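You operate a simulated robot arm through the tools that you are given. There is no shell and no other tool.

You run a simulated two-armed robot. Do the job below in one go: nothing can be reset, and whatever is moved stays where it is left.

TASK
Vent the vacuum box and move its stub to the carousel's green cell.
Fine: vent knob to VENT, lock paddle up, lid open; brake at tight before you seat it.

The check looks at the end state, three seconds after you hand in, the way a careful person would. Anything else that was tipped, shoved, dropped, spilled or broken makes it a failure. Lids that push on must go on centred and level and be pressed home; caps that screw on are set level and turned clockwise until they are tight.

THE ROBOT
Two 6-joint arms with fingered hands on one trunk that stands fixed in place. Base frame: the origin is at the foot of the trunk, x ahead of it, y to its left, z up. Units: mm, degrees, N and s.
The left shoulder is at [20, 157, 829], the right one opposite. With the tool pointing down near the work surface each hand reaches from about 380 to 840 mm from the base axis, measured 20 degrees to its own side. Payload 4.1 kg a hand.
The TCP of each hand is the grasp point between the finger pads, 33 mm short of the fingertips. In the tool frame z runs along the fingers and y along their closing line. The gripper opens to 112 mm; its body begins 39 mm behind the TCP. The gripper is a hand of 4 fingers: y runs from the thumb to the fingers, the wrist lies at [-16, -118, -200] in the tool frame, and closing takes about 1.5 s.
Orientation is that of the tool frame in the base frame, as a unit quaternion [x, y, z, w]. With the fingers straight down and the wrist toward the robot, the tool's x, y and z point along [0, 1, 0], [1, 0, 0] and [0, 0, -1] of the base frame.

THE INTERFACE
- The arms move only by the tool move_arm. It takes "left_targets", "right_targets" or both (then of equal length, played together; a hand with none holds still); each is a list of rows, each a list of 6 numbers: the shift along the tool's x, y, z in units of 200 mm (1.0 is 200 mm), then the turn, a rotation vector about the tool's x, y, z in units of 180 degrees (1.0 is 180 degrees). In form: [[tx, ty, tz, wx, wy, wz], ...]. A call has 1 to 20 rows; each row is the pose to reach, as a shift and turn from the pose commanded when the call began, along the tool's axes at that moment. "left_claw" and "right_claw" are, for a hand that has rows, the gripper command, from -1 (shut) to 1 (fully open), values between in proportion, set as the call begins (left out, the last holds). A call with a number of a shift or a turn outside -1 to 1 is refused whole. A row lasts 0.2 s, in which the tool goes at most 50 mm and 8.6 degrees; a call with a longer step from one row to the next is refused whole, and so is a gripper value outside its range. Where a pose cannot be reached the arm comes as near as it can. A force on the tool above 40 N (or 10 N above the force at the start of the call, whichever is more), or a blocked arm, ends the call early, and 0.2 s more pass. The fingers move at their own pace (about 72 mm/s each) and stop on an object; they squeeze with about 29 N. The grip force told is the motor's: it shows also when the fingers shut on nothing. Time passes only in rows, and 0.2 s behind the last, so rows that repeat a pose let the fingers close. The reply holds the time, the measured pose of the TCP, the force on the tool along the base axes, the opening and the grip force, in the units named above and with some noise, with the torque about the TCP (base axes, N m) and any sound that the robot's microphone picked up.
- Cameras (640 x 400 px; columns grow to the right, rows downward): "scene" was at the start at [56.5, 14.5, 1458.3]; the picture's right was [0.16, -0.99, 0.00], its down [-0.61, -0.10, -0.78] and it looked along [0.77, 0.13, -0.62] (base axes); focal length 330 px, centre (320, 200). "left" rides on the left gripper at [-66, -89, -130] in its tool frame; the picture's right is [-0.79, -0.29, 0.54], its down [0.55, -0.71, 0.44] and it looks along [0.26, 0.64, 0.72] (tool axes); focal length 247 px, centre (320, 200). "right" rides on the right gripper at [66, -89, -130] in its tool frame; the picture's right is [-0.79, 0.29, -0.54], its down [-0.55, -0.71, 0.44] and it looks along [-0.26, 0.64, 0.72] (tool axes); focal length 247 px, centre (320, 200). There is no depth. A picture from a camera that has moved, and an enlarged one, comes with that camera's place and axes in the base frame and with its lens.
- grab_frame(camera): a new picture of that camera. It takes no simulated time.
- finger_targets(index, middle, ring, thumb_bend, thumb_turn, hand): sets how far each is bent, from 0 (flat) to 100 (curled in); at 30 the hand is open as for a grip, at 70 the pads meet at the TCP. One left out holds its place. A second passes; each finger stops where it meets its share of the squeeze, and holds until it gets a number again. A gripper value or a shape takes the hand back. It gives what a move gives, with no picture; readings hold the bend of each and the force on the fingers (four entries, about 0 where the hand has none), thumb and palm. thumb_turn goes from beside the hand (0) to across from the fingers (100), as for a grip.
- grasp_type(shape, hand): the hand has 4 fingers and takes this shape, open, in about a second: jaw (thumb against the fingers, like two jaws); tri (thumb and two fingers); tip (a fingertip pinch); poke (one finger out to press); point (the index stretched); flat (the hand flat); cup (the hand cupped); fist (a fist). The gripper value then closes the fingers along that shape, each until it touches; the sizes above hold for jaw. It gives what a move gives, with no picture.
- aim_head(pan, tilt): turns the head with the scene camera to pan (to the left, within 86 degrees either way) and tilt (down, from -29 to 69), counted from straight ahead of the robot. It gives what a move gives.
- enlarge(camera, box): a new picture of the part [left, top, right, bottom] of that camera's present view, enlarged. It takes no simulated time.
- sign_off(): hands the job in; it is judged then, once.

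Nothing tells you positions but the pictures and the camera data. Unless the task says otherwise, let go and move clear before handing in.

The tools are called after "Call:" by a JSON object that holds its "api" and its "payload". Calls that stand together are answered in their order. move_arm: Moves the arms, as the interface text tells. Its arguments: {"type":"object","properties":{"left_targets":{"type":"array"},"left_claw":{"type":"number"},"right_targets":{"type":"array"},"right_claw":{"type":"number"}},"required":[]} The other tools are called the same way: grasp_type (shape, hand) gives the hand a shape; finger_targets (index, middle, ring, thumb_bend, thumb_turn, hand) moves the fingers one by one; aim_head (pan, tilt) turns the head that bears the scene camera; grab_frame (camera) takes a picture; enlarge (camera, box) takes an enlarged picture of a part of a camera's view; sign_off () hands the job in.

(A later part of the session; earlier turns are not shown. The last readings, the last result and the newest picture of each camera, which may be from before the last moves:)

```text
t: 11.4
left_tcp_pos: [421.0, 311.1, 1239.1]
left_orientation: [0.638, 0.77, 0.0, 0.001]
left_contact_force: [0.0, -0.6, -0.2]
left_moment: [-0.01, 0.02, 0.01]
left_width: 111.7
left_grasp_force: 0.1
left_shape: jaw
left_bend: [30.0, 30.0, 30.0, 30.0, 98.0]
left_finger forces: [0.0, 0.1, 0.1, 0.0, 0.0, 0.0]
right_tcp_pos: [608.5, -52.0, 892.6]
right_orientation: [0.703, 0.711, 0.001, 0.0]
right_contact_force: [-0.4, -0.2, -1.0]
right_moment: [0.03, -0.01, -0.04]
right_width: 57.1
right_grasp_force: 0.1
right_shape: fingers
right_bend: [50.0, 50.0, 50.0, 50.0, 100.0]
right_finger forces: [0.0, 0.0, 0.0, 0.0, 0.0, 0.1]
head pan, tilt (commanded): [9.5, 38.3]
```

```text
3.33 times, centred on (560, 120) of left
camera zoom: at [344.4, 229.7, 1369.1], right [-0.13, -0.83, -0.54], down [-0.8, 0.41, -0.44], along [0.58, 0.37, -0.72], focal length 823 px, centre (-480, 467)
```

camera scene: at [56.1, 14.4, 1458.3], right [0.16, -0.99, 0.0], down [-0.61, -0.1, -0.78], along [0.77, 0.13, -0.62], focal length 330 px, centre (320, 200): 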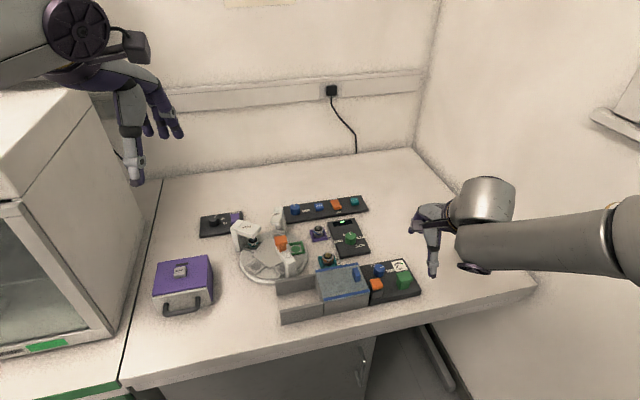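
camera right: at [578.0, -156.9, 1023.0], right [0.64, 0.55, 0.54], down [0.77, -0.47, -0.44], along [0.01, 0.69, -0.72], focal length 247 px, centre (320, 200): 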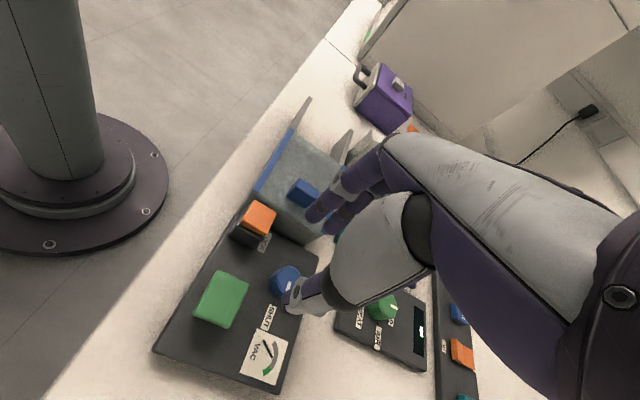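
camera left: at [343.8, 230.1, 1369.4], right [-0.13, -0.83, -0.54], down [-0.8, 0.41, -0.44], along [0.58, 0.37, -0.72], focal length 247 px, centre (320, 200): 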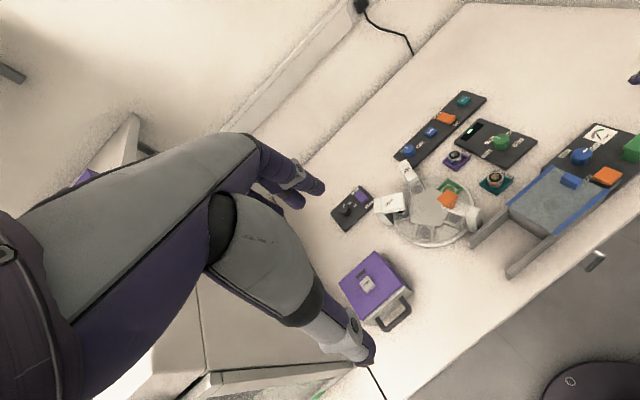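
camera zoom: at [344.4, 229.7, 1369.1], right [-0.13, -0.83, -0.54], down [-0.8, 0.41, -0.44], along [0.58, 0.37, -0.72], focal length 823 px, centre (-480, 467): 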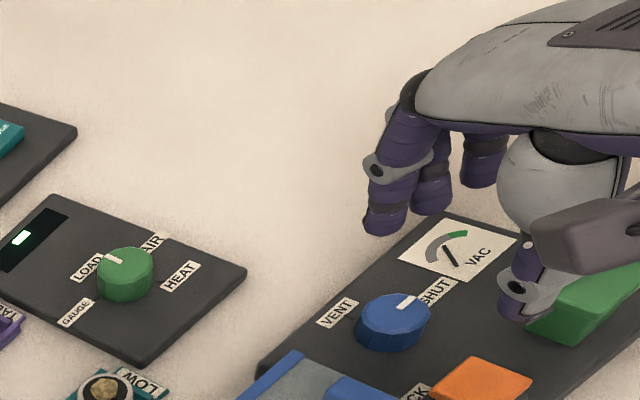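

The wrist cameras now agree: the knob centre is about [621, -45] with its top near z=800. I'll move over it and go down partway, then look again before closing.

Call:
{"api": "move_arm", "payload": {"right_targets": [[0.035, 0.0625, 0, 0, 0, 0], [0.035, 0.0625, 0.1, 0, 0, 0], [0.035, 0.0625, 0.2, 0, 0, 0], [0.035, 0.0625, 0.265, 0, 0, 0], [0.035, 0.0625, 0.265, 0, 0, 0]]}}

Call:
{"api": "enlarge", "payload": {"camera": "right", "box": [180, 180, 400, 400]}}

Call:
{"api": "enlarge", "payload": {"camera": "left", "box": [480, 60, 640, 180]}}

Call:
{"api": "enlarge", "payload": {"camera": "scene", "box": [340, 210, 440, 310]}}

```text
t: 12.6
left_tcp_pos: [421.7, 311.9, 1239.8]
left_orientation: [0.638, 0.77, 0.0, 0.001]
left_contact_force: [0.4, 0.6, 0.3]
left_moment: [0.01, 0.02, -0.01]
left_width: 111.8
left_grasp_force: 0.1
left_shape: jaw
left_bend: [30.0, 30.0, 30.0, 30.0, 98.0]
left_finger forces: [0.1, 0.0, 0.0, 0.0, 0.0, 0.0]
right_tcp_pos: [621.0, -42.0, 839.3]
right_orientation: [0.702, 0.712, 0.0, 0.0]
right_contact_force: [0.6, -0.2, 1.0]
right_moment: [0.0, 0.0, 0.02]
right_width: 56.2
right_grasp_force: 0.8
right_shape: fingers
right_bend: [50.0, 50.0, 50.0, 51.0, 100.0]
right_finger forces: [0.0, 0.1, 0.0, 0.0, 1.2, 0.0]
head pan, tilt (commanded): [9.5, 38.3]
```

```text
1.82 times, centred on (290, 290) of right
camera zoom: at [530.7, 22.0, 969.6], right [0.3, -0.79, 0.54], down [-0.7, -0.56, -0.44], along [0.65, -0.25, -0.72], focal length 449 px, centre (374, 36)
```

zoom: 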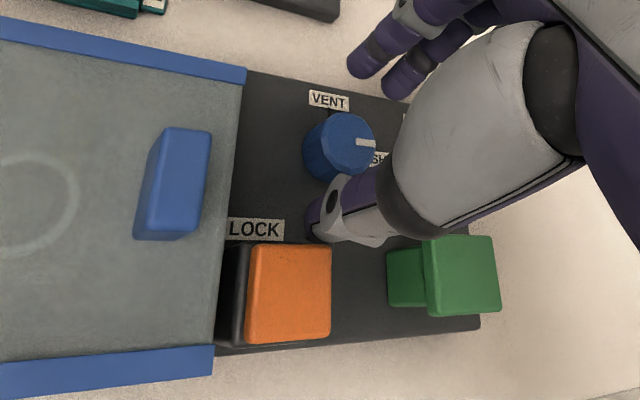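

```text
3.33 times, centred on (560, 120) of left
camera zoom: at [344.3, 229.9, 1369.1], right [-0.13, -0.83, -0.54], down [-0.8, 0.41, -0.44], along [0.58, 0.37, -0.72], focal length 823 px, centre (-480, 467)
```

zoom: 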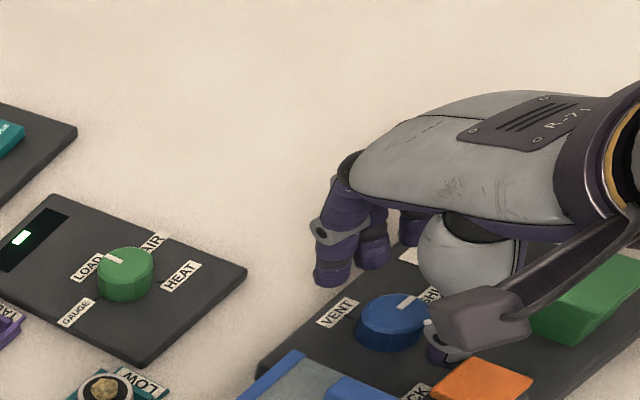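

```text
4.00 times, centred on (390, 260) of scene
camera zoom: at [56.5, 14.5, 1458.3], right [0.16, -0.99, 0.0], down [-0.61, -0.1, -0.78], along [0.77, 0.13, -0.62], focal length 1319 px, centre (40, -40)
```

zoom: 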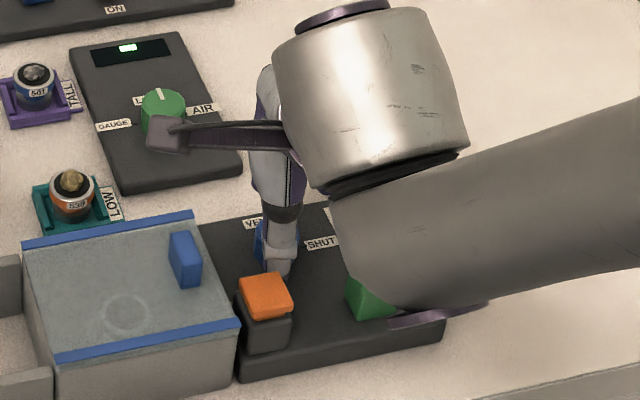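

The thumb shows a light 1.2 N touch, most likely the edge of the orange paddle. I'll lift a little, narrow the fingers and go down again with more clearance.

Call:
{"api": "move_arm", "payload": {"right_targets": [[-0.007, 0.01, -0.04, 0, 0, 0], [-0.015, 0.01, -0.09, 0, 0, 0]]}}

Call:
{"api": "finger_targets", "payload": {"hand": "right", "index": 56, "middle": 56, "ring": 56, "thumb_bend": 56, "thumb_turn": 100}}

Call:
{"api": "enlarge", "payload": {"camera": "right", "box": [180, 180, 400, 400]}}

Call:
{"api": "enlarge", "payload": {"camera": "scene", "box": [340, 210, 440, 310]}}

```text
t: 13.2
left_tcp_pos: [419.6, 311.8, 1241.0]
left_orientation: [0.638, 0.77, 0.0, 0.0]
left_contact_force: [-0.4, 0.1, 0.2]
left_moment: [-0.02, -0.02, -0.02]
left_width: 111.6
left_grasp_force: 0.0
left_shape: jaw
left_bend: [30.0, 30.0, 30.0, 30.0, 98.0]
left_finger forces: [0.0, 0.1, 0.1, 0.0, 0.0, 0.0]
right_tcp_pos: [622.7, -46.0, 859.1]
right_orientation: [0.703, 0.711, -0.001, -0.001]
right_contact_force: [-0.2, -0.2, -0.7]
right_moment: [0.02, 0.0, 0.01]
right_width: 56.9
right_grasp_force: 0.0
right_shape: fingers
right_bend: [50.0, 50.0, 50.0, 50.0, 100.0]
right_finger forces: [0.1, 0.1, 0.0, 0.0, 0.1, 0.0]
head pan, tilt (commanded): [9.5, 38.3]
```

```text
t: 14.2
left_tcp_pos: [420.6, 312.0, 1239.5]
left_orientation: [0.638, 0.77, 0.0, -0.001]
left_contact_force: [0.1, -0.4, -0.1]
left_moment: [-0.02, 0.02, 0.0]
left_width: 111.5
left_grasp_force: 0.1
left_shape: jaw
left_bend: [30.0, 30.0, 30.0, 30.0, 98.0]
left_finger forces: [0.0, 0.0, 0.1, 0.0, 0.0, 0.0]
right_tcp_pos: [622.5, -45.7, 857.8]
right_orientation: [0.703, 0.712, 0.001, 0.0]
right_contact_force: [-0.1, 1.4, 0.6]
right_moment: [0.0, -0.01, -0.02]
right_width: 41.5
right_grasp_force: 0.0
right_shape: fingers
right_bend: [56.0, 56.0, 56.0, 56.0, 100.0]
right_finger forces: [0.0, 0.0, 0.1, 0.0, 0.0, 0.1]
head pan, tilt (commanded): [9.5, 38.3]
```

```text
1.82 times, centred on (290, 290) of right
camera zoom: at [533.2, 19.1, 988.7], right [0.3, -0.79, 0.54], down [-0.7, -0.56, -0.44], along [0.65, -0.25, -0.72], focal length 449 px, centre (374, 36)
```

zoom: 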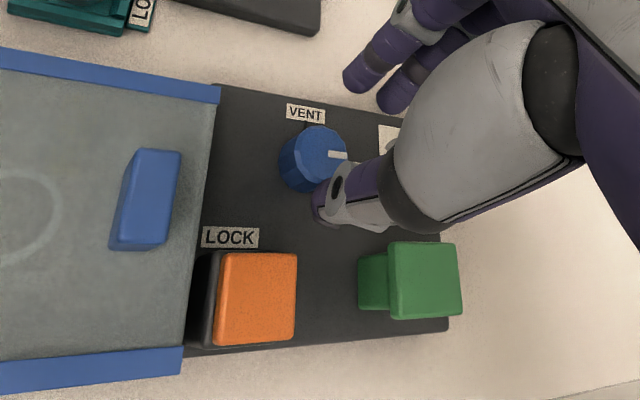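

```text
4.00 times, centred on (390, 260) of scene
camera zoom: at [56.5, 14.5, 1458.3], right [0.16, -0.99, 0.0], down [-0.61, -0.1, -0.78], along [0.77, 0.13, -0.62], focal length 1319 px, centre (40, -40)
```

zoom: 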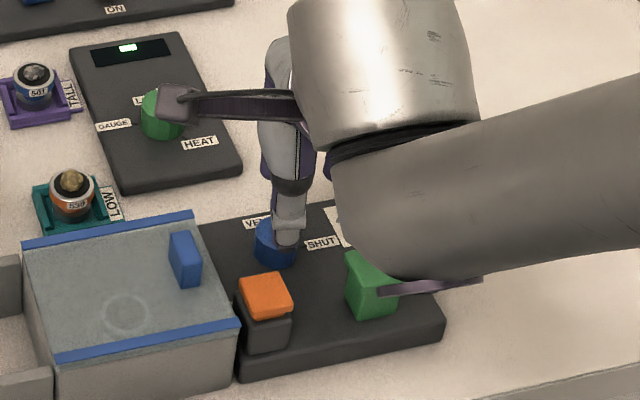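

The knob is confirmed at about [623, -45] directly under the TCP, and the thumb now clears the paddle. I'll lower the fingers around the knob.

Call:
{"api": "move_arm", "payload": {"right_targets": [[0, 0, 0.06, 0, 0, 0], [0, 0, 0.12, 0, 0, 0], [0, 0, 0.17, 0, 0, 0], [0, 0, 0.17, 0, 0, 0]]}}

Call:
{"api": "enlarge", "payload": {"camera": "right", "box": [180, 180, 400, 400]}}

Call:
{"api": "enlarge", "payload": {"camera": "left", "box": [500, 80, 640, 180]}}

Call:
{"api": "enlarge", "payload": {"camera": "scene", "box": [340, 210, 440, 310]}}

```text
t: 15.2
left_tcp_pos: [421.1, 312.3, 1239.7]
left_orientation: [0.638, 0.77, 0.0, 0.0]
left_contact_force: [-0.2, 0.2, 0.0]
left_moment: [0.0, 0.0, 0.03]
left_width: 111.7
left_grasp_force: 0.1
left_shape: jaw
left_bend: [30.0, 30.0, 30.0, 30.0, 98.0]
left_finger forces: [0.0, 0.0, 0.0, 0.1, 0.0, 0.1]
right_tcp_pos: [622.7, -46.1, 824.9]
right_orientation: [0.703, 0.711, 0.001, 0.0]
right_contact_force: [-0.2, 0.1, 0.5]
right_moment: [-0.02, 0.03, 0.01]
right_width: 41.2
right_grasp_force: 0.0
right_shape: fingers
right_bend: [56.0, 56.0, 56.0, 56.0, 100.0]
right_finger forces: [0.0, 0.0, 0.0, 0.1, 0.0, 0.0]
head pan, tilt (commanded): [9.5, 38.3]
```

```text
1.82 times, centred on (290, 290) of right
camera zoom: at [533.4, 19.5, 954.0], right [0.3, -0.79, 0.54], down [-0.7, -0.56, -0.44], along [0.65, -0.25, -0.72], focal length 449 px, centre (374, 36)
```

zoom: 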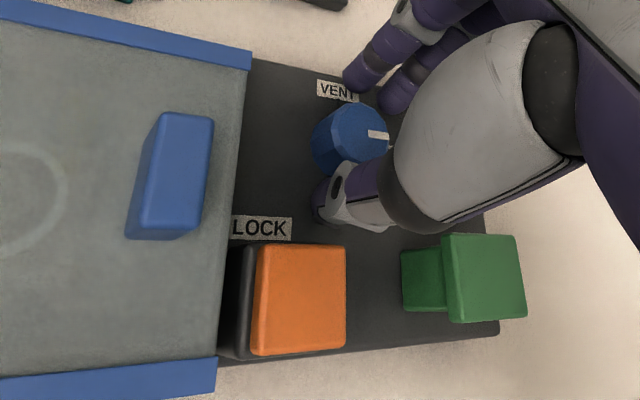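

```text
4.00 times, centred on (570, 130) of left
camera zoom: at [344.3, 229.9, 1369.1], right [-0.13, -0.83, -0.54], down [-0.8, 0.41, -0.44], along [0.58, 0.37, -0.72], focal length 988 px, centre (-680, 480)
```

zoom: 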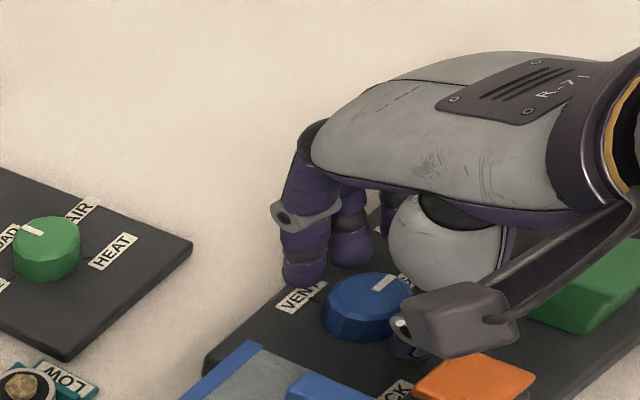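

```text
4.00 times, centred on (390, 260) of scene
camera zoom: at [56.4, 14.5, 1458.3], right [0.16, -0.99, 0.0], down [-0.61, -0.1, -0.78], along [0.77, 0.13, -0.62], focal length 1319 px, centre (40, -40)
```

zoom: 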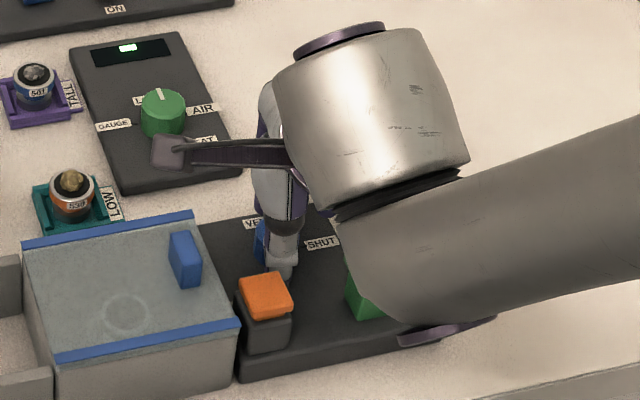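

There's no contact force and the fingertips straddle the knob. I'll lower 5 mm more and close the thumb and middle finger on it.

Call:
{"api": "move_arm", "payload": {"right_targets": [[0, 0, 0.025, 0, 0, 0], [0, 0, 0.025, 0, 0, 0]]}}

Call:
{"api": "finger_targets", "payload": {"hand": "right", "index": 64, "middle": 80, "ring": 64, "thumb_bend": 80, "thumb_turn": 100}}

Call:
{"api": "enlarge", "payload": {"camera": "right", "box": [180, 180, 400, 400]}}

Call:
{"api": "enlarge", "payload": {"camera": "left", "box": [500, 80, 640, 180]}}

```text
t: 15.8
left_tcp_pos: [421.0, 311.8, 1239.2]
left_orientation: [0.639, 0.77, 0.0, 0.0]
left_contact_force: [0.1, 0.2, 0.6]
left_moment: [0.02, -0.04, 0.0]
left_width: 111.8
left_grasp_force: 0.1
left_shape: jaw
left_bend: [30.0, 30.0, 30.0, 30.0, 98.0]
left_finger forces: [0.0, 0.0, 0.0, 0.0, 0.0, 0.1]
right_tcp_pos: [624.2, -45.4, 820.0]
right_orientation: [0.702, 0.712, 0.0, 0.0]
right_contact_force: [1.3, 0.1, 3.1]
right_moment: [-0.03, -0.14, 0.04]
right_width: 41.4
right_grasp_force: 1.7
right_shape: fingers
right_bend: [56.0, 56.0, 56.0, 56.0, 100.0]
right_finger forces: [0.0, 3.5, 0.0, 0.0, 0.0, 0.0]
head pan, tilt (commanded): [9.5, 38.3]
```

```text
t: 16.8
left_tcp_pos: [419.9, 312.1, 1240.5]
left_orientation: [0.638, 0.77, 0.001, 0.0]
left_contact_force: [-0.3, -0.6, 1.0]
left_moment: [0.0, -0.03, 0.0]
left_width: 111.7
left_grasp_force: 0.0
left_shape: jaw
left_bend: [30.0, 30.0, 30.0, 30.0, 98.0]
left_finger forces: [0.0, 0.0, 0.0, 0.0, 0.0, 0.0]
right_tcp_pos: [622.5, -46.2, 818.2]
right_orientation: [0.704, 0.711, -0.002, 0.0]
right_contact_force: [-10.1, -6.8, -3.1]
right_moment: [-0.18, 0.24, 0.02]
right_width: 23.9
right_grasp_force: 17.3
right_shape: fingers
right_bend: [62.0, 66.0, 64.0, 64.0, 100.0]
right_finger forces: [3.0, 9.9, 0.0, 0.0, 21.9, 0.0]
head pan, tilt (commanded): [9.5, 38.3]
```

```text
1.82 times, centred on (290, 290) of right
camera zoom: at [532.6, 18.8, 948.7], right [0.3, -0.79, 0.54], down [-0.7, -0.56, -0.43], along [0.64, -0.25, -0.72], focal length 449 px, centre (374, 36)
```

zoom: 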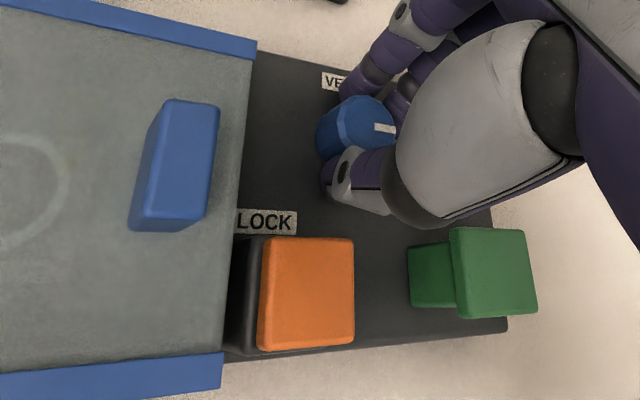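

```text
4.00 times, centred on (570, 130) of left
camera zoom: at [344.2, 229.7, 1369.1], right [-0.13, -0.83, -0.54], down [-0.8, 0.41, -0.44], along [0.58, 0.37, -0.72], focal length 988 px, centre (-680, 480)
```

zoom: 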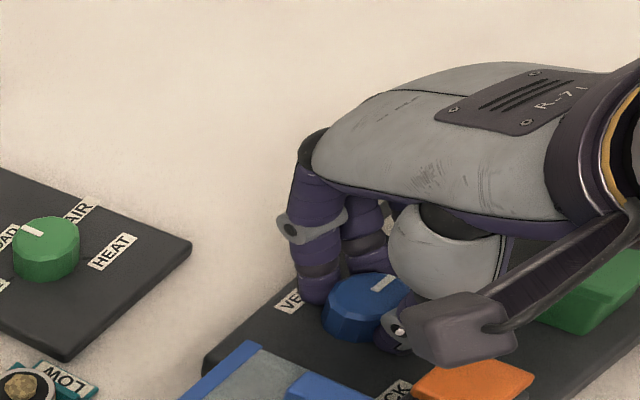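

The knob is gripped with thumb, middle and index. I'll turn counter-clockwise in stages, about 43° first, then check.

Call:
{"api": "move_arm", "payload": {"right_targets": [[0, 0, 0, 0, 0, -0.04], [0, 0, 0, 0, 0, -0.08], [0, 0, 0, 0, 0, -0.12], [0, 0, 0, 0, 0, -0.16], [0, 0, 0, 0, 0, -0.2], [0, 0, 0, 0, 0, -0.24]]}}

Call:
{"api": "enlarge", "payload": {"camera": "right", "box": [180, 180, 400, 400]}}

Call:
{"api": "enlarge", "payload": {"camera": "left", "box": [500, 80, 640, 180]}}

```text
t: 18.2
left_tcp_pos: [420.8, 312.3, 1239.8]
left_orientation: [0.638, 0.77, 0.0, -0.001]
left_contact_force: [0.7, 0.2, 0.5]
left_moment: [0.0, 0.01, -0.02]
left_width: 111.9
left_grasp_force: 0.0
left_shape: jaw
left_bend: [30.0, 30.0, 30.0, 30.0, 98.0]
left_finger forces: [0.0, 0.0, 0.1, 0.0, 0.0, 0.0]
right_tcp_pos: [627.1, -42.1, 822.0]
right_orientation: [0.416, 0.909, 0.01, 0.001]
right_contact_force: [-10.8, -16.7, -21.8]
right_moment: [-0.27, 0.09, 0.05]
right_width: 25.5
right_grasp_force: 15.0
right_shape: fingers
right_bend: [64.0, 68.0, 64.0, 62.0, 100.0]
right_finger forces: [0.1, 6.5, 0.0, 0.1, 24.4, 0.1]
right hand out of reach, approached as far as the arm can: row 6
head pan, tilt (commanded): [9.5, 38.3]
```

```text
1.82 times, centred on (290, 290) of right
camera zoom: at [514.7, -53.2, 950.4], right [0.73, -0.42, 0.54], down [-0.17, -0.88, -0.45], along [0.66, 0.24, -0.71], focal length 449 px, centre (374, 36)
```

zoom: 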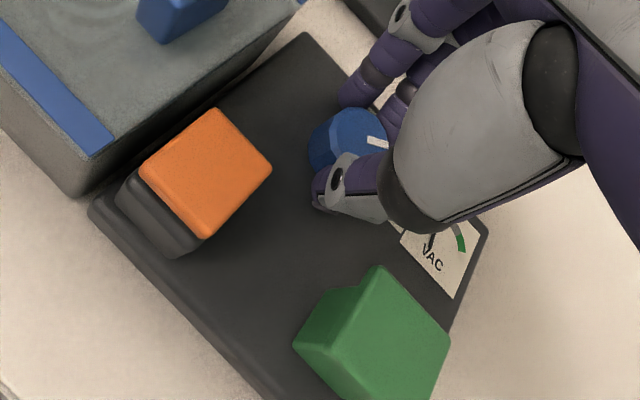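

```text
4.00 times, centred on (570, 130) of left
camera zoom: at [344.7, 229.4, 1369.1], right [-0.13, -0.83, -0.54], down [-0.8, 0.41, -0.44], along [0.58, 0.37, -0.72], focal length 988 px, centre (-680, 480)
```

zoom: 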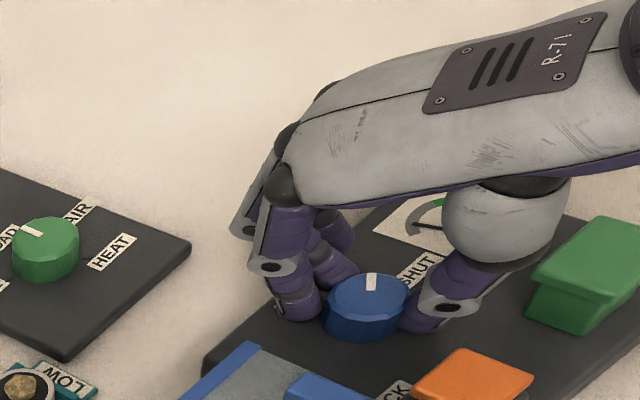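

The knob turned cleanly by about 43°, but the wrist ran out of reach at this height. I'll let go, lift, rotate back and take a second grip for the rest of the turn.

Call:
{"api": "finger_targets", "payload": {"hand": "right", "index": 56, "middle": 56, "ring": 56, "thumb_bend": 56, "thumb_turn": 100}}

Call:
{"api": "move_arm", "payload": {"right_targets": [[0, 0, -0.05, 0, 0, 0], [0, 0, -0.12, 0, 0, 0], [0, 0, -0.2, 0, 0, 0], [0, 0, -0.2, 0, 0, 0.045], [0, 0, -0.2, 0, 0, 0.09], [0, 0, -0.2, 0, 0, 0.135], [0, 0, -0.2, 0, 0, 0.18], [0, 0, -0.2, 0, 0, 0.225], [0, 0, -0.2, 0, 0, 0.25]]}}

Call:
{"api": "enlarge", "payload": {"camera": "right", "box": [180, 180, 400, 400]}}

Call:
{"api": "enlarge", "payload": {"camera": "left", "box": [500, 80, 640, 180]}}

```text
t: 19.2
left_tcp_pos: [421.5, 311.2, 1239.8]
left_orientation: [0.638, 0.77, 0.0, 0.0]
left_contact_force: [-0.8, 0.2, 0.0]
left_moment: [-0.01, 0.03, -0.02]
left_width: 111.7
left_grasp_force: 0.0
left_shape: jaw
left_bend: [30.0, 30.0, 30.0, 30.0, 98.0]
left_finger forces: [0.1, 0.0, 0.0, 0.0, 0.0, 0.0]
right_tcp_pos: [629.1, -40.6, 824.7]
right_orientation: [0.416, 0.909, 0.011, 0.003]
right_contact_force: [-0.5, -1.6, 0.7]
right_moment: [-0.01, -0.01, -0.05]
right_width: 41.6
right_grasp_force: 0.6
right_shape: fingers
right_bend: [56.0, 56.0, 56.0, 55.0, 100.0]
right_finger forces: [0.1, 0.1, 0.1, 0.1, 0.3, 0.0]
head pan, tilt (commanded): [9.5, 38.3]
```

```text
t: 21.2
left_tcp_pos: [421.7, 311.6, 1239.5]
left_orientation: [0.639, 0.77, 0.0, 0.0]
left_contact_force: [0.2, 0.4, 0.1]
left_moment: [0.05, 0.01, 0.03]
left_width: 111.9
left_grasp_force: 0.1
left_shape: jaw
left_bend: [30.0, 30.0, 30.0, 30.0, 98.0]
left_finger forces: [0.0, 0.0, 0.0, 0.0, 0.0, 0.1]
right_tcp_pos: [625.9, -42.4, 863.2]
right_orientation: [0.733, 0.68, 0.011, -0.001]
right_contact_force: [0.2, -0.6, -0.1]
right_moment: [0.01, 0.0, 0.02]
right_width: 41.0
right_grasp_force: 0.2
right_shape: fingers
right_bend: [56.0, 56.0, 56.0, 56.0, 100.0]
right_finger forces: [0.0, 0.0, 0.0, 0.1, 0.0, 0.0]
right hand out of reach, approached as far as the arm can: row 4, 5
head pan, tilt (commanded): [9.5, 38.3]
```

```text
1.82 times, centred on (290, 290) of right
camera zoom: at [540.7, 28.2, 994.2], right [0.22, -0.82, 0.53], down [-0.74, -0.49, -0.46], along [0.63, -0.29, -0.72], focal length 449 px, centre (374, 36)
```

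zoom: 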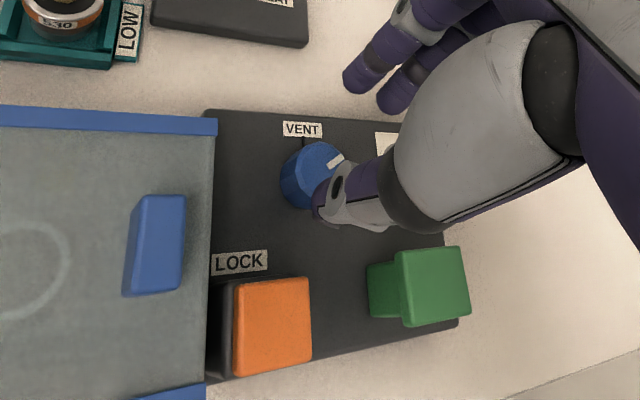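

```text
4.00 times, centred on (570, 130) of left
camera zoom: at [344.4, 229.8, 1369.1], right [-0.13, -0.83, -0.54], down [-0.8, 0.41, -0.44], along [0.58, 0.37, -0.72], focal length 988 px, centre (-680, 480)
```

zoom: 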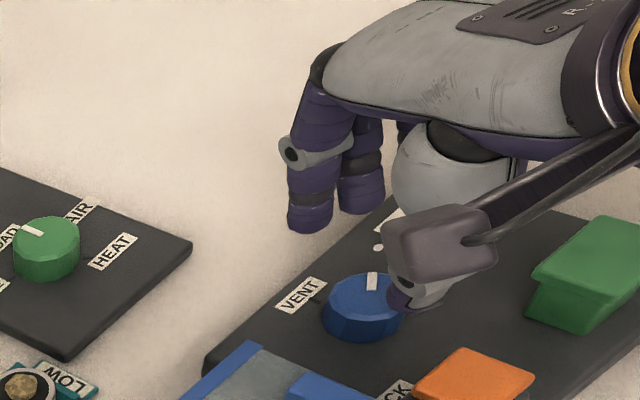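

The pointer is now roughly midway between SHUT and VENT. I'll grip again starting a little further back in yaw and turn the rest.

Call:
{"api": "move_arm", "payload": {"right_targets": [[-0.011, -0.011, 0, 0, 0, 0.03], [-0.011, -0.011, 0.03, 0, 0, 0.06], [-0.011, -0.011, 0.09, 0, 0, 0.06], [-0.011, -0.011, 0.15, 0, 0, 0.06], [-0.011, -0.011, 0.205, 0, 0, 0.06], [-0.011, -0.011, 0.205, 0, 0, 0.06]]}}

Call:
{"api": "enlarge", "payload": {"camera": "right", "box": [180, 180, 400, 400]}}

Call:
{"api": "enlarge", "payload": {"camera": "left", "box": [500, 80, 640, 180]}}

```text
t: 22.6
left_tcp_pos: [421.0, 312.0, 1239.5]
left_orientation: [0.638, 0.77, 0.001, -0.001]
left_contact_force: [-0.4, 0.8, -0.8]
left_moment: [0.04, 0.0, 0.01]
left_width: 111.7
left_grasp_force: 0.1
left_shape: jaw
left_bend: [30.0, 30.0, 30.0, 30.0, 98.0]
left_finger forces: [0.0, 0.0, 0.0, 0.1, 0.0, 0.0]
right_tcp_pos: [624.5, -42.8, 821.9]
right_orientation: [0.794, 0.608, 0.01, -0.003]
right_contact_force: [-0.1, -0.1, 0.4]
right_moment: [0.04, -0.01, -0.01]
right_width: 41.0
right_grasp_force: 0.0
right_shape: fingers
right_bend: [56.0, 56.0, 56.0, 56.0, 100.0]
right_finger forces: [0.0, 0.1, 0.0, 0.0, 0.0, 0.1]
head pan, tilt (commanded): [9.5, 38.3]
```

```text
1.82 times, centred on (290, 290) of right
camera zoom: at [553.3, 41.2, 953.0], right [0.06, -0.85, 0.52], down [-0.82, -0.34, -0.45], along [0.56, -0.4, -0.72], focal length 449 px, centre (374, 36)
```

zoom: 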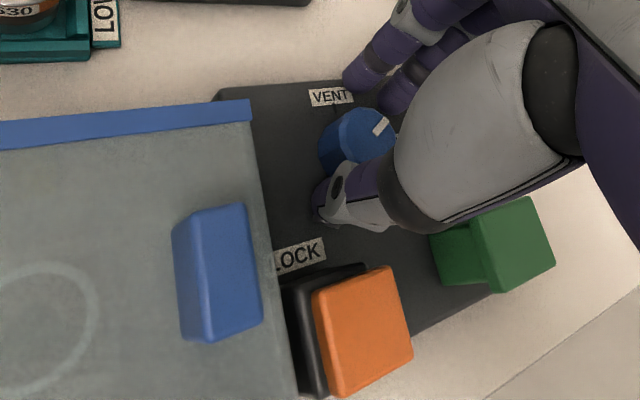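

```text
4.00 times, centred on (570, 130) of left
camera zoom: at [344.3, 229.9, 1369.1], right [-0.13, -0.83, -0.54], down [-0.8, 0.41, -0.44], along [0.58, 0.37, -0.72], focal length 988 px, centre (-680, 480)
```

zoom: 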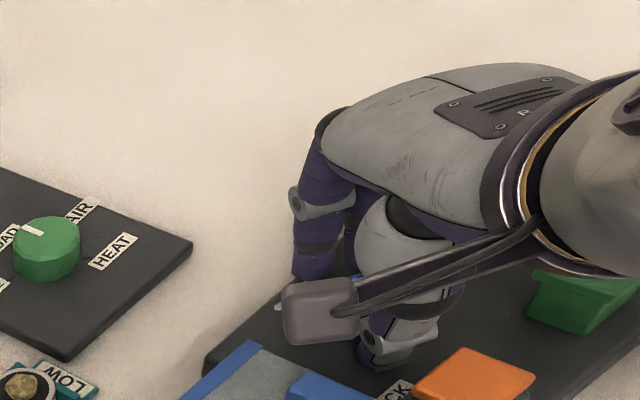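

Fingers are around the knob with no contact. I'll close and turn about 50° further.

Call:
{"api": "finger_targets", "payload": {"hand": "right", "index": 64, "middle": 80, "ring": 64, "thumb_bend": 80, "thumb_turn": 100}}

Call:
{"api": "move_arm", "payload": {"right_targets": [[0, 0, 0, 0, 0, -0.04], [0, 0, 0, 0, 0, -0.08], [0, 0, 0, 0, 0, -0.12], [0, 0, 0, 0, 0, -0.16], [0, 0, 0, 0, 0, -0.2], [0, 0, 0, 0, 0, -0.24], [0, 0, 0, 0, 0, -0.275]]}}

Call:
{"api": "enlarge", "payload": {"camera": "right", "box": [180, 180, 400, 400]}}

Call:
{"api": "enlarge", "payload": {"camera": "left", "box": [500, 80, 640, 180]}}

```text
t: 23.6
left_tcp_pos: [420.7, 311.5, 1239.8]
left_orientation: [0.638, 0.77, 0.0, 0.0]
left_contact_force: [0.4, 0.6, 0.0]
left_moment: [0.0, -0.02, -0.04]
left_width: 111.9
left_grasp_force: 0.0
left_shape: jaw
left_bend: [30.0, 30.0, 30.0, 30.0, 98.0]
left_finger forces: [0.0, 0.0, 0.0, 0.0, 0.0, 0.1]
right_tcp_pos: [623.6, -43.0, 822.1]
right_orientation: [0.793, 0.609, 0.01, -0.003]
right_contact_force: [-14.7, -5.3, -4.5]
right_moment: [-0.17, 0.38, -0.02]
right_width: 22.6
right_grasp_force: 17.8
right_shape: fingers
right_bend: [63.0, 65.0, 64.0, 64.0, 100.0]
right_finger forces: [0.4, 12.8, 0.1, 0.0, 22.6, 0.0]
head pan, tilt (commanded): [9.5, 38.3]
```

```text
t: 25.2
left_tcp_pos: [421.2, 310.5, 1239.5]
left_orientation: [0.638, 0.77, 0.001, 0.0]
left_contact_force: [0.5, 0.7, -0.6]
left_moment: [-0.01, 0.04, 0.0]
left_width: 111.7
left_grasp_force: 0.0
left_shape: jaw
left_bend: [30.0, 30.0, 30.0, 30.0, 98.0]
left_finger forces: [0.0, 0.0, 0.0, 0.1, 0.1, 0.1]
right_tcp_pos: [624.5, -42.9, 822.4]
right_orientation: [0.464, 0.886, 0.01, 0.002]
right_contact_force: [-12.4, -9.2, -8.3]
right_moment: [-0.26, 0.33, -0.02]
right_width: 22.7
right_grasp_force: 15.9
right_shape: fingers
right_bend: [64.0, 67.0, 64.0, 64.0, 99.0]
right_finger forces: [0.3, 8.7, 0.1, 0.0, 22.9, 0.0]
head pan, tilt (commanded): [9.5, 38.3]
```

```text
1.82 times, centred on (290, 290) of right
camera zoom: at [511.7, -41.2, 951.1], right [0.68, -0.5, 0.54], down [-0.26, -0.85, -0.45], along [0.68, 0.16, -0.71], focal length 449 px, centre (374, 36)
```

zoom: 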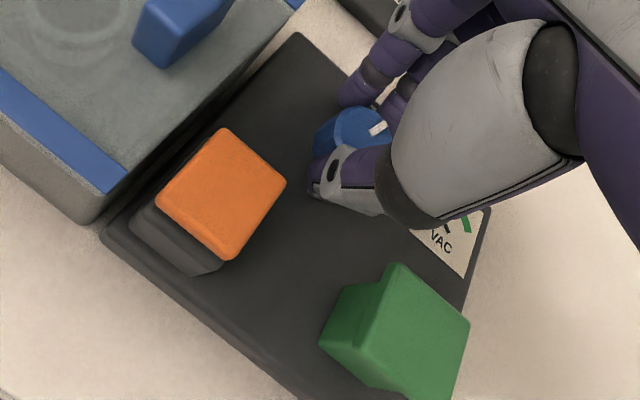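

```text
4.00 times, centred on (570, 130) of left
camera zoom: at [344.2, 229.7, 1369.2], right [-0.13, -0.83, -0.54], down [-0.8, 0.41, -0.44], along [0.58, 0.37, -0.72], focal length 988 px, centre (-680, 480)
```

zoom: 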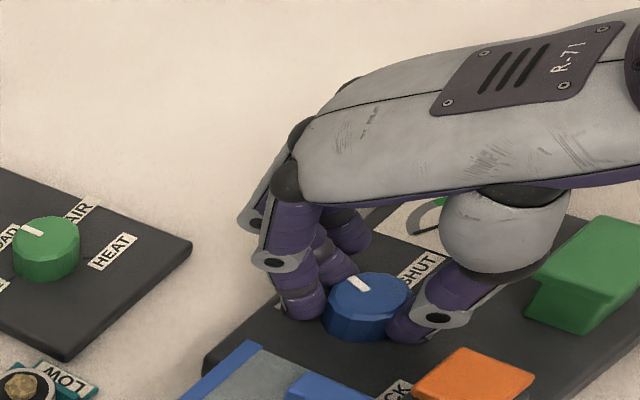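

The pointer moved further toward VENT. I'll let go, lift clear and read where it is now.

Call:
{"api": "finger_targets", "payload": {"hand": "right", "index": 56, "middle": 56, "ring": 56, "thumb_bend": 56, "thumb_turn": 100}}

Call:
{"api": "move_arm", "payload": {"right_targets": [[0, 0, -0.05, 0, 0, 0], [0, 0, -0.12, 0, 0, 0], [0, 0, -0.2, 0, 0, 0], [0, 0, -0.2, 0, 0, 0.045], [0, 0, -0.2, 0, 0, 0.09], [0, 0, -0.2, 0, 0, 0.135], [0, 0, -0.2, 0, 0, 0.18], [0, 0, -0.2, 0, 0, 0.225], [0, 0, -0.2, 0, 0, 0.26]]}}

Call:
{"api": "enlarge", "payload": {"camera": "right", "box": [180, 180, 400, 400]}}

Call:
{"api": "enlarge", "payload": {"camera": "left", "box": [530, 100, 640, 180]}}

Call:
{"api": "enlarge", "payload": {"camera": "scene", "box": [340, 210, 440, 310]}}

```text
t: 26.2
left_tcp_pos: [421.1, 311.1, 1239.8]
left_orientation: [0.638, 0.77, 0.0, 0.0]
left_contact_force: [0.3, 0.3, -0.8]
left_moment: [-0.02, 0.01, 0.03]
left_width: 111.7
left_grasp_force: 0.2
left_shape: jaw
left_bend: [30.0, 30.0, 30.0, 30.0, 98.0]
left_finger forces: [0.1, 0.0, 0.0, 0.1, 0.1, 0.0]
right_tcp_pos: [625.1, -42.9, 822.0]
right_orientation: [0.466, 0.885, 0.01, 0.003]
right_contact_force: [1.1, 0.4, 0.4]
right_moment: [0.01, 0.01, -0.01]
right_width: 40.6
right_grasp_force: 0.0
right_shape: fingers
right_bend: [56.0, 56.0, 56.0, 56.0, 100.0]
right_finger forces: [0.1, 0.1, 0.0, 0.0, 0.1, 0.0]
head pan, tilt (commanded): [9.5, 38.3]
```

```text
t: 28.2
left_tcp_pos: [421.4, 311.9, 1240.1]
left_orientation: [0.638, 0.77, 0.0, 0.001]
left_contact_force: [0.2, -0.2, -0.5]
left_moment: [0.0, -0.01, -0.03]
left_width: 111.4
left_grasp_force: 0.0
left_shape: jaw
left_bend: [30.0, 30.0, 30.0, 30.0, 98.0]
left_finger forces: [0.0, 0.0, 0.0, 0.0, 0.0, 0.1]
right_tcp_pos: [624.6, -44.4, 861.5]
right_orientation: [0.779, 0.626, 0.011, -0.002]
right_contact_force: [-0.6, -0.4, -0.3]
right_moment: [0.01, 0.02, -0.03]
right_width: 40.7
right_grasp_force: 0.0
right_shape: fingers
right_bend: [56.0, 56.0, 56.0, 56.0, 100.0]
right_finger forces: [0.0, 0.0, 0.0, 0.0, 0.1, 0.0]
right hand out of reach, approached as far as the arm can: row 3
head pan, tilt (commanded): [9.5, 38.3]
```

```text
1.82 times, centred on (290, 290) of right
camera zoom: at [549.6, 37.2, 992.7], right [0.1, -0.84, 0.53], down [-0.81, -0.38, -0.45], along [0.58, -0.38, -0.72], focal length 449 px, centre (374, 36)
```

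zoom: 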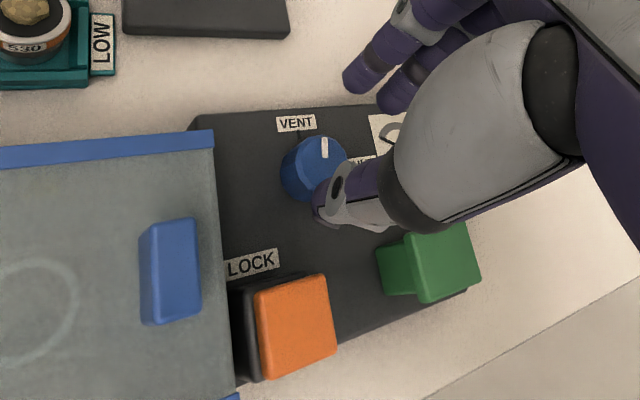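

```text
5.00 times, centred on (585, 140) of left
camera zoom: at [344.4, 229.7, 1369.1], right [-0.13, -0.83, -0.54], down [-0.8, 0.41, -0.44], along [0.58, 0.37, -0.72], focal length 1235 px, centre (-1005, 500)
```

zoom: 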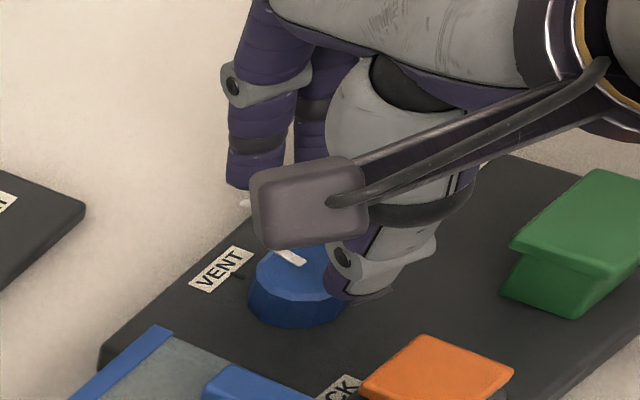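

```text
4.00 times, centred on (390, 260) of scene
camera zoom: at [56.5, 14.3, 1458.3], right [0.16, -0.99, 0.0], down [-0.61, -0.1, -0.78], along [0.77, 0.13, -0.62], focal length 1319 px, centre (40, -40)
```

zoom: 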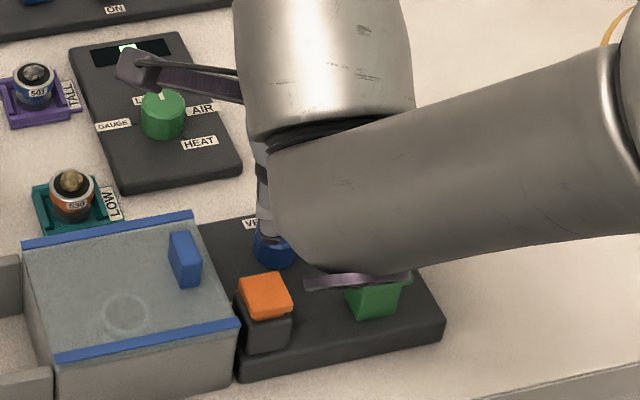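

By my estimate the pointer is at about 15° while the VENT axis is about 23°, so it's slightly short. I'll zoom in to confirm.

Call:
{"api": "enlarge", "payload": {"camera": "right", "box": [250, 220, 330, 290]}}

Call:
{"api": "enlarge", "payload": {"camera": "left", "box": [560, 135, 620, 175]}}

```text
5.71 times, centred on (290, 255) of right
camera zoom: at [549.6, 37.2, 992.7], right [0.1, -0.84, 0.53], down [-0.81, -0.38, -0.45], along [0.58, -0.38, -0.72], focal length 1411 px, centre (491, -114)
```

zoom: 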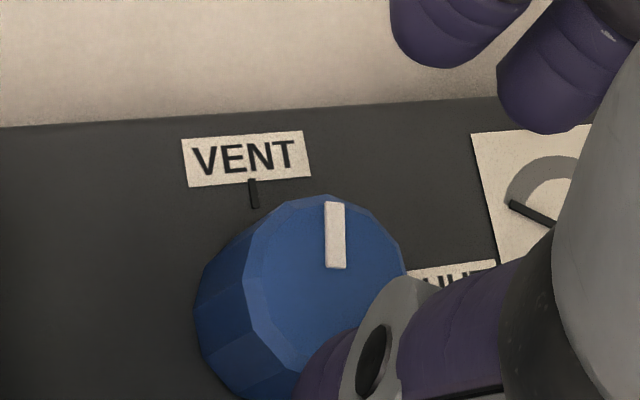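

```text
10.00 times, centred on (590, 155) of left
camera zoom: at [344.4, 229.7, 1369.1], right [-0.13, -0.83, -0.54], down [-0.8, 0.41, -0.44], along [0.58, 0.37, -0.72], focal length 2470 px, centre (-2380, 650)
```

zoom: 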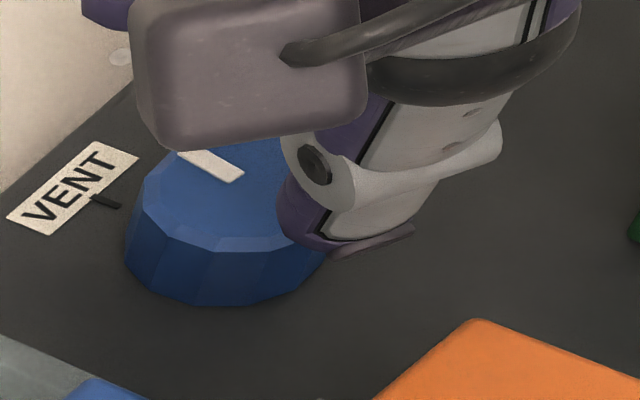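

VENT is at 22° and the pointer at about 12°, so it needs roughly 10° more. Each grip loses about 5° to finger give, so I'll grip again and turn about 15°.

Call:
{"api": "move_arm", "payload": {"right_targets": [[-0.005, -0.005, 0.06, 0, 0, 0], [-0.005, -0.005, 0.13, 0, 0, 0], [-0.005, -0.005, 0.2, 0, 0, 0], [-0.005, -0.005, 0.2, 0, 0, 0]]}}

Call:
{"api": "finger_targets", "payload": {"hand": "right", "index": 64, "middle": 80, "ring": 64, "thumb_bend": 80, "thumb_turn": 100}}

Call:
{"api": "move_arm", "payload": {"right_targets": [[0, 0, 0, 0, 0, -0.028], [0, 0, 0, 0, 0, -0.056], [0, 0, 0, 0, 0, -0.084], [0, 0, 0, 0, 0, -0.084]]}}

Call:
{"api": "finger_targets", "payload": {"hand": "right", "index": 56, "middle": 56, "ring": 56, "thumb_bend": 56, "thumb_turn": 100}}

Call:
{"api": "enlarge", "payload": {"camera": "right", "box": [250, 200, 350, 290]}}

Call:
{"api": "grab_frame", "payload": {"camera": "right"}}

```text
t: 29.2
left_tcp_pos: [420.7, 311.8, 1239.9]
left_orientation: [0.638, 0.77, 0.0, 0.0]
left_contact_force: [-0.1, 0.1, -0.3]
left_moment: [-0.01, -0.04, 0.04]
left_width: 111.8
left_grasp_force: 0.0
left_shape: jaw
left_bend: [30.0, 30.0, 30.0, 30.0, 98.0]
left_finger forces: [0.1, 0.0, 0.0, 0.0, 0.1, 0.0]
right_tcp_pos: [623.4, -42.2, 822.1]
right_orientation: [0.779, 0.627, 0.011, -0.002]
right_contact_force: [1.4, -0.2, -0.4]
right_moment: [0.02, -0.02, -0.01]
right_width: 40.5
right_grasp_force: 0.0
right_shape: fingers
right_bend: [56.0, 56.0, 56.0, 56.0, 100.0]
right_finger forces: [0.1, 0.0, 0.0, 0.1, 0.1, 0.1]
head pan, tilt (commanded): [9.5, 38.3]
```

```text
t: 30.2
left_tcp_pos: [421.2, 311.3, 1240.3]
left_orientation: [0.638, 0.77, 0.001, 0.0]
left_contact_force: [0.6, -0.9, -0.3]
left_moment: [0.03, -0.01, 0.0]
left_width: 111.9
left_grasp_force: 0.0
left_shape: jaw
left_bend: [30.0, 30.0, 30.0, 30.0, 98.0]
left_finger forces: [0.0, 0.0, 0.0, 0.1, 0.0, 0.0]
right_tcp_pos: [622.5, -43.8, 823.2]
right_orientation: [0.779, 0.627, 0.01, -0.003]
right_contact_force: [-13.2, -7.0, -5.9]
right_moment: [-0.2, 0.32, -0.01]
right_width: 22.9
right_grasp_force: 18.8
right_shape: fingers
right_bend: [62.0, 65.0, 64.0, 65.0, 100.0]
right_finger forces: [0.9, 13.8, 0.1, 0.0, 22.5, 0.0]
head pan, tilt (commanded): [9.5, 38.3]
```

```text
t: 31.2
left_tcp_pos: [420.4, 311.1, 1239.7]
left_orientation: [0.638, 0.77, 0.0, 0.0]
left_contact_force: [-0.1, 0.4, -0.2]
left_moment: [-0.01, 0.01, 0.05]
left_width: 111.8
left_grasp_force: 0.0
left_shape: jaw
left_bend: [30.0, 30.0, 30.0, 30.0, 98.0]
left_finger forces: [0.0, 0.1, 0.0, 0.0, 0.0, 0.0]
right_tcp_pos: [623.5, -42.9, 821.5]
right_orientation: [0.688, 0.725, 0.011, -0.001]
right_contact_force: [-15.2, -11.9, -10.6]
right_moment: [-0.24, 0.38, -0.03]
right_width: 23.1
right_grasp_force: 18.1
right_shape: fingers
right_bend: [63.0, 66.0, 64.0, 64.0, 100.0]
right_finger forces: [0.5, 12.0, 0.1, 0.0, 23.5, 0.0]
head pan, tilt (commanded): [9.5, 38.3]
```

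```text
t: 32.2
left_tcp_pos: [421.5, 311.8, 1239.8]
left_orientation: [0.638, 0.77, 0.0, 0.0]
left_contact_force: [0.0, -0.5, -0.6]
left_moment: [-0.01, 0.0, 0.02]
left_width: 111.7
left_grasp_force: 0.1
left_shape: jaw
left_bend: [30.0, 30.0, 30.0, 30.0, 98.0]
left_finger forces: [0.1, 0.0, 0.0, 0.0, 0.0, 0.1]
right_tcp_pos: [624.0, -43.7, 823.4]
right_orientation: [0.689, 0.725, 0.012, -0.001]
right_contact_force: [-0.7, 0.5, 0.1]
right_moment: [0.0, -0.04, 0.03]
right_width: 40.2
right_grasp_force: 0.0
right_shape: fingers
right_bend: [56.0, 56.0, 56.0, 56.0, 100.0]
right_finger forces: [0.0, 0.1, 0.0, 0.0, 0.0, 0.0]
head pan, tilt (commanded): [9.5, 38.3]
```

```text
4.44 times, centred on (300, 245) of right
camera zoom: at [529.4, 15.9, 952.7], right [0.32, -0.79, 0.53], down [-0.68, -0.58, -0.46], along [0.67, -0.21, -0.72], focal length 1098 px, centre (409, 0)
```

zoom: 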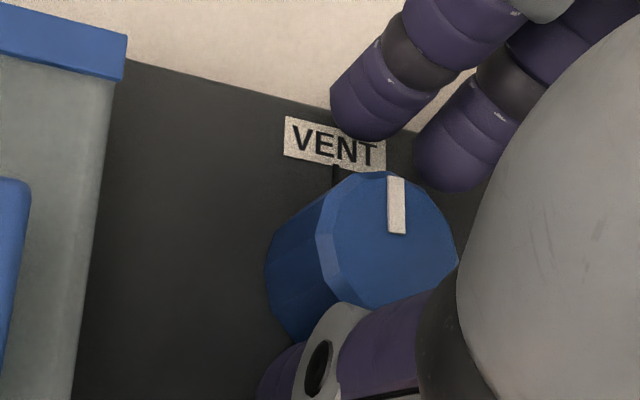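

```text
taken
camera right: at [529.4, 15.9, 952.7], right [0.32, -0.79, 0.53], down [-0.68, -0.58, -0.46], along [0.67, -0.21, -0.72], focal length 247 px, centre (320, 200)
```

right: 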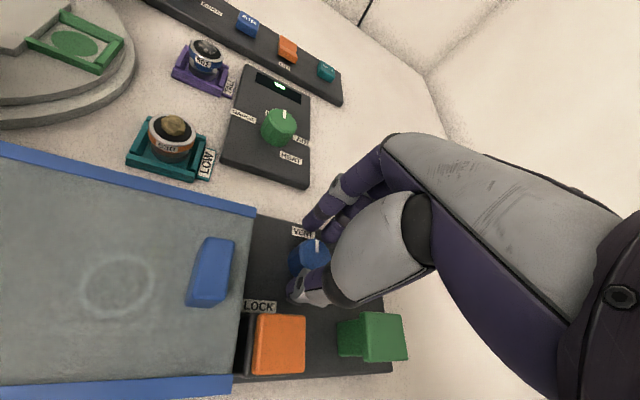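

The pointer now looks close to VENT, perhaps just past it. I'll lift, back the hand off to the right and check both the pointer and the gauge.

Call:
{"api": "move_arm", "payload": {"right_targets": [[0, 0, -0.1, 0, 0, 0], [0, 0, -0.25, 0, 0, 0], [-0.05, -0.15, -0.4, 0, 0, 0], [-0.15, -0.35, -0.5, 0, 0, 0], [-0.3, -0.5, -0.55, 0, 0, 0], [-0.45, -0.65, -0.6, 0, 0, 0]]}}

Call:
{"api": "enlarge", "payload": {"camera": "scene", "box": [360, 255, 420, 305]}}

Call:
{"api": "grab_frame", "payload": {"camera": "right"}}

Call:
{"api": "enlarge", "payload": {"camera": "left", "box": [560, 115, 640, 175]}}

```text
t: 33.6
left_tcp_pos: [421.4, 312.1, 1239.0]
left_orientation: [0.638, 0.77, 0.001, 0.001]
left_contact_force: [0.7, 0.1, 1.1]
left_moment: [0.0, 0.04, -0.03]
left_width: 111.6
left_grasp_force: 0.1
left_shape: jaw
left_bend: [30.0, 30.0, 30.0, 30.0, 98.0]
left_finger forces: [0.0, 0.0, 0.0, 0.1, 0.0, 0.1]
right_tcp_pos: [495.1, -142.4, 941.8]
right_orientation: [0.689, 0.725, 0.011, -0.001]
right_contact_force: [0.4, -0.3, 0.3]
right_moment: [-0.01, 0.03, 0.03]
right_width: 40.4
right_grasp_force: 0.1
right_shape: fingers
right_bend: [56.0, 56.0, 56.0, 56.0, 100.0]
right_finger forces: [0.1, 0.0, 0.0, 0.0, 0.0, 0.0]
head pan, tilt (commanded): [9.5, 38.3]
```

```text
8.00 times, centred on (390, 280) of scene
camera zoom: at [56.9, 14.8, 1458.3], right [0.16, -0.99, 0.0], down [-0.61, -0.1, -0.78], along [0.77, 0.13, -0.62], focal length 2637 px, centre (-240, -440)
```

zoom: 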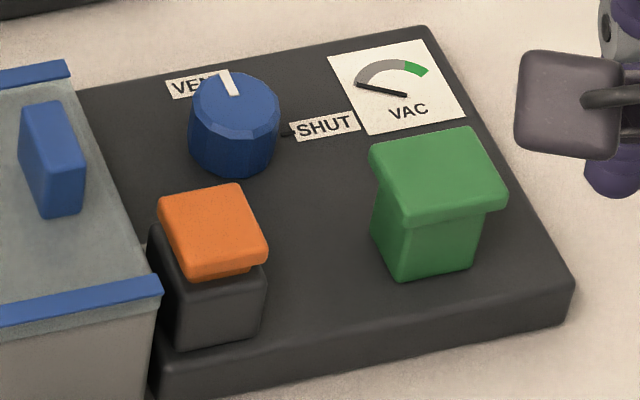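

```text
taken
camera right: at [400.4, -82.3, 1070.4], right [0.32, -0.79, 0.53], down [-0.68, -0.58, -0.46], along [0.67, -0.21, -0.72], focal length 247 px, centre (320, 200)
```

right: 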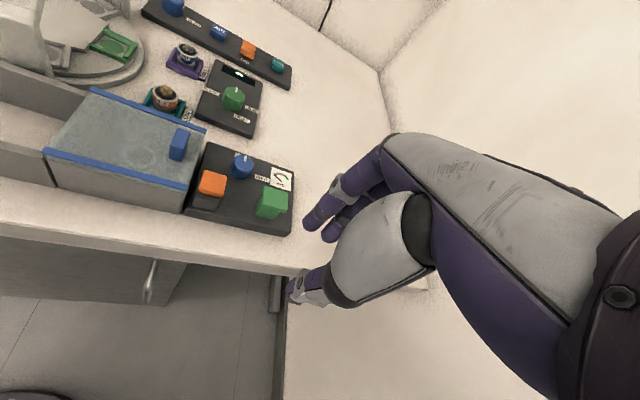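

```text
6.67 times, centred on (600, 145) of left
camera zoom: at [344.7, 230.3, 1368.9], right [-0.13, -0.83, -0.54], down [-0.8, 0.41, -0.44], along [0.58, 0.37, -0.72], focal length 1646 px, centre (-1547, 567)
```

zoom: 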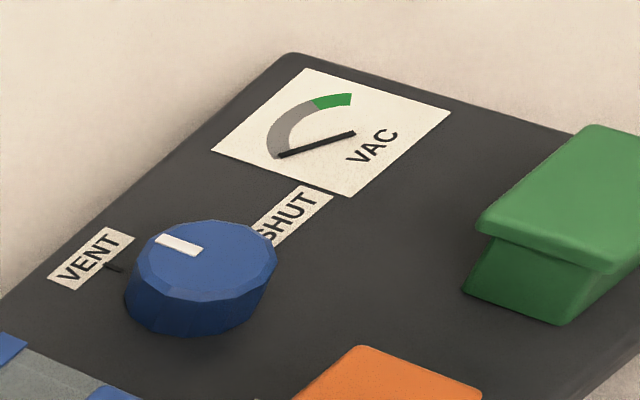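

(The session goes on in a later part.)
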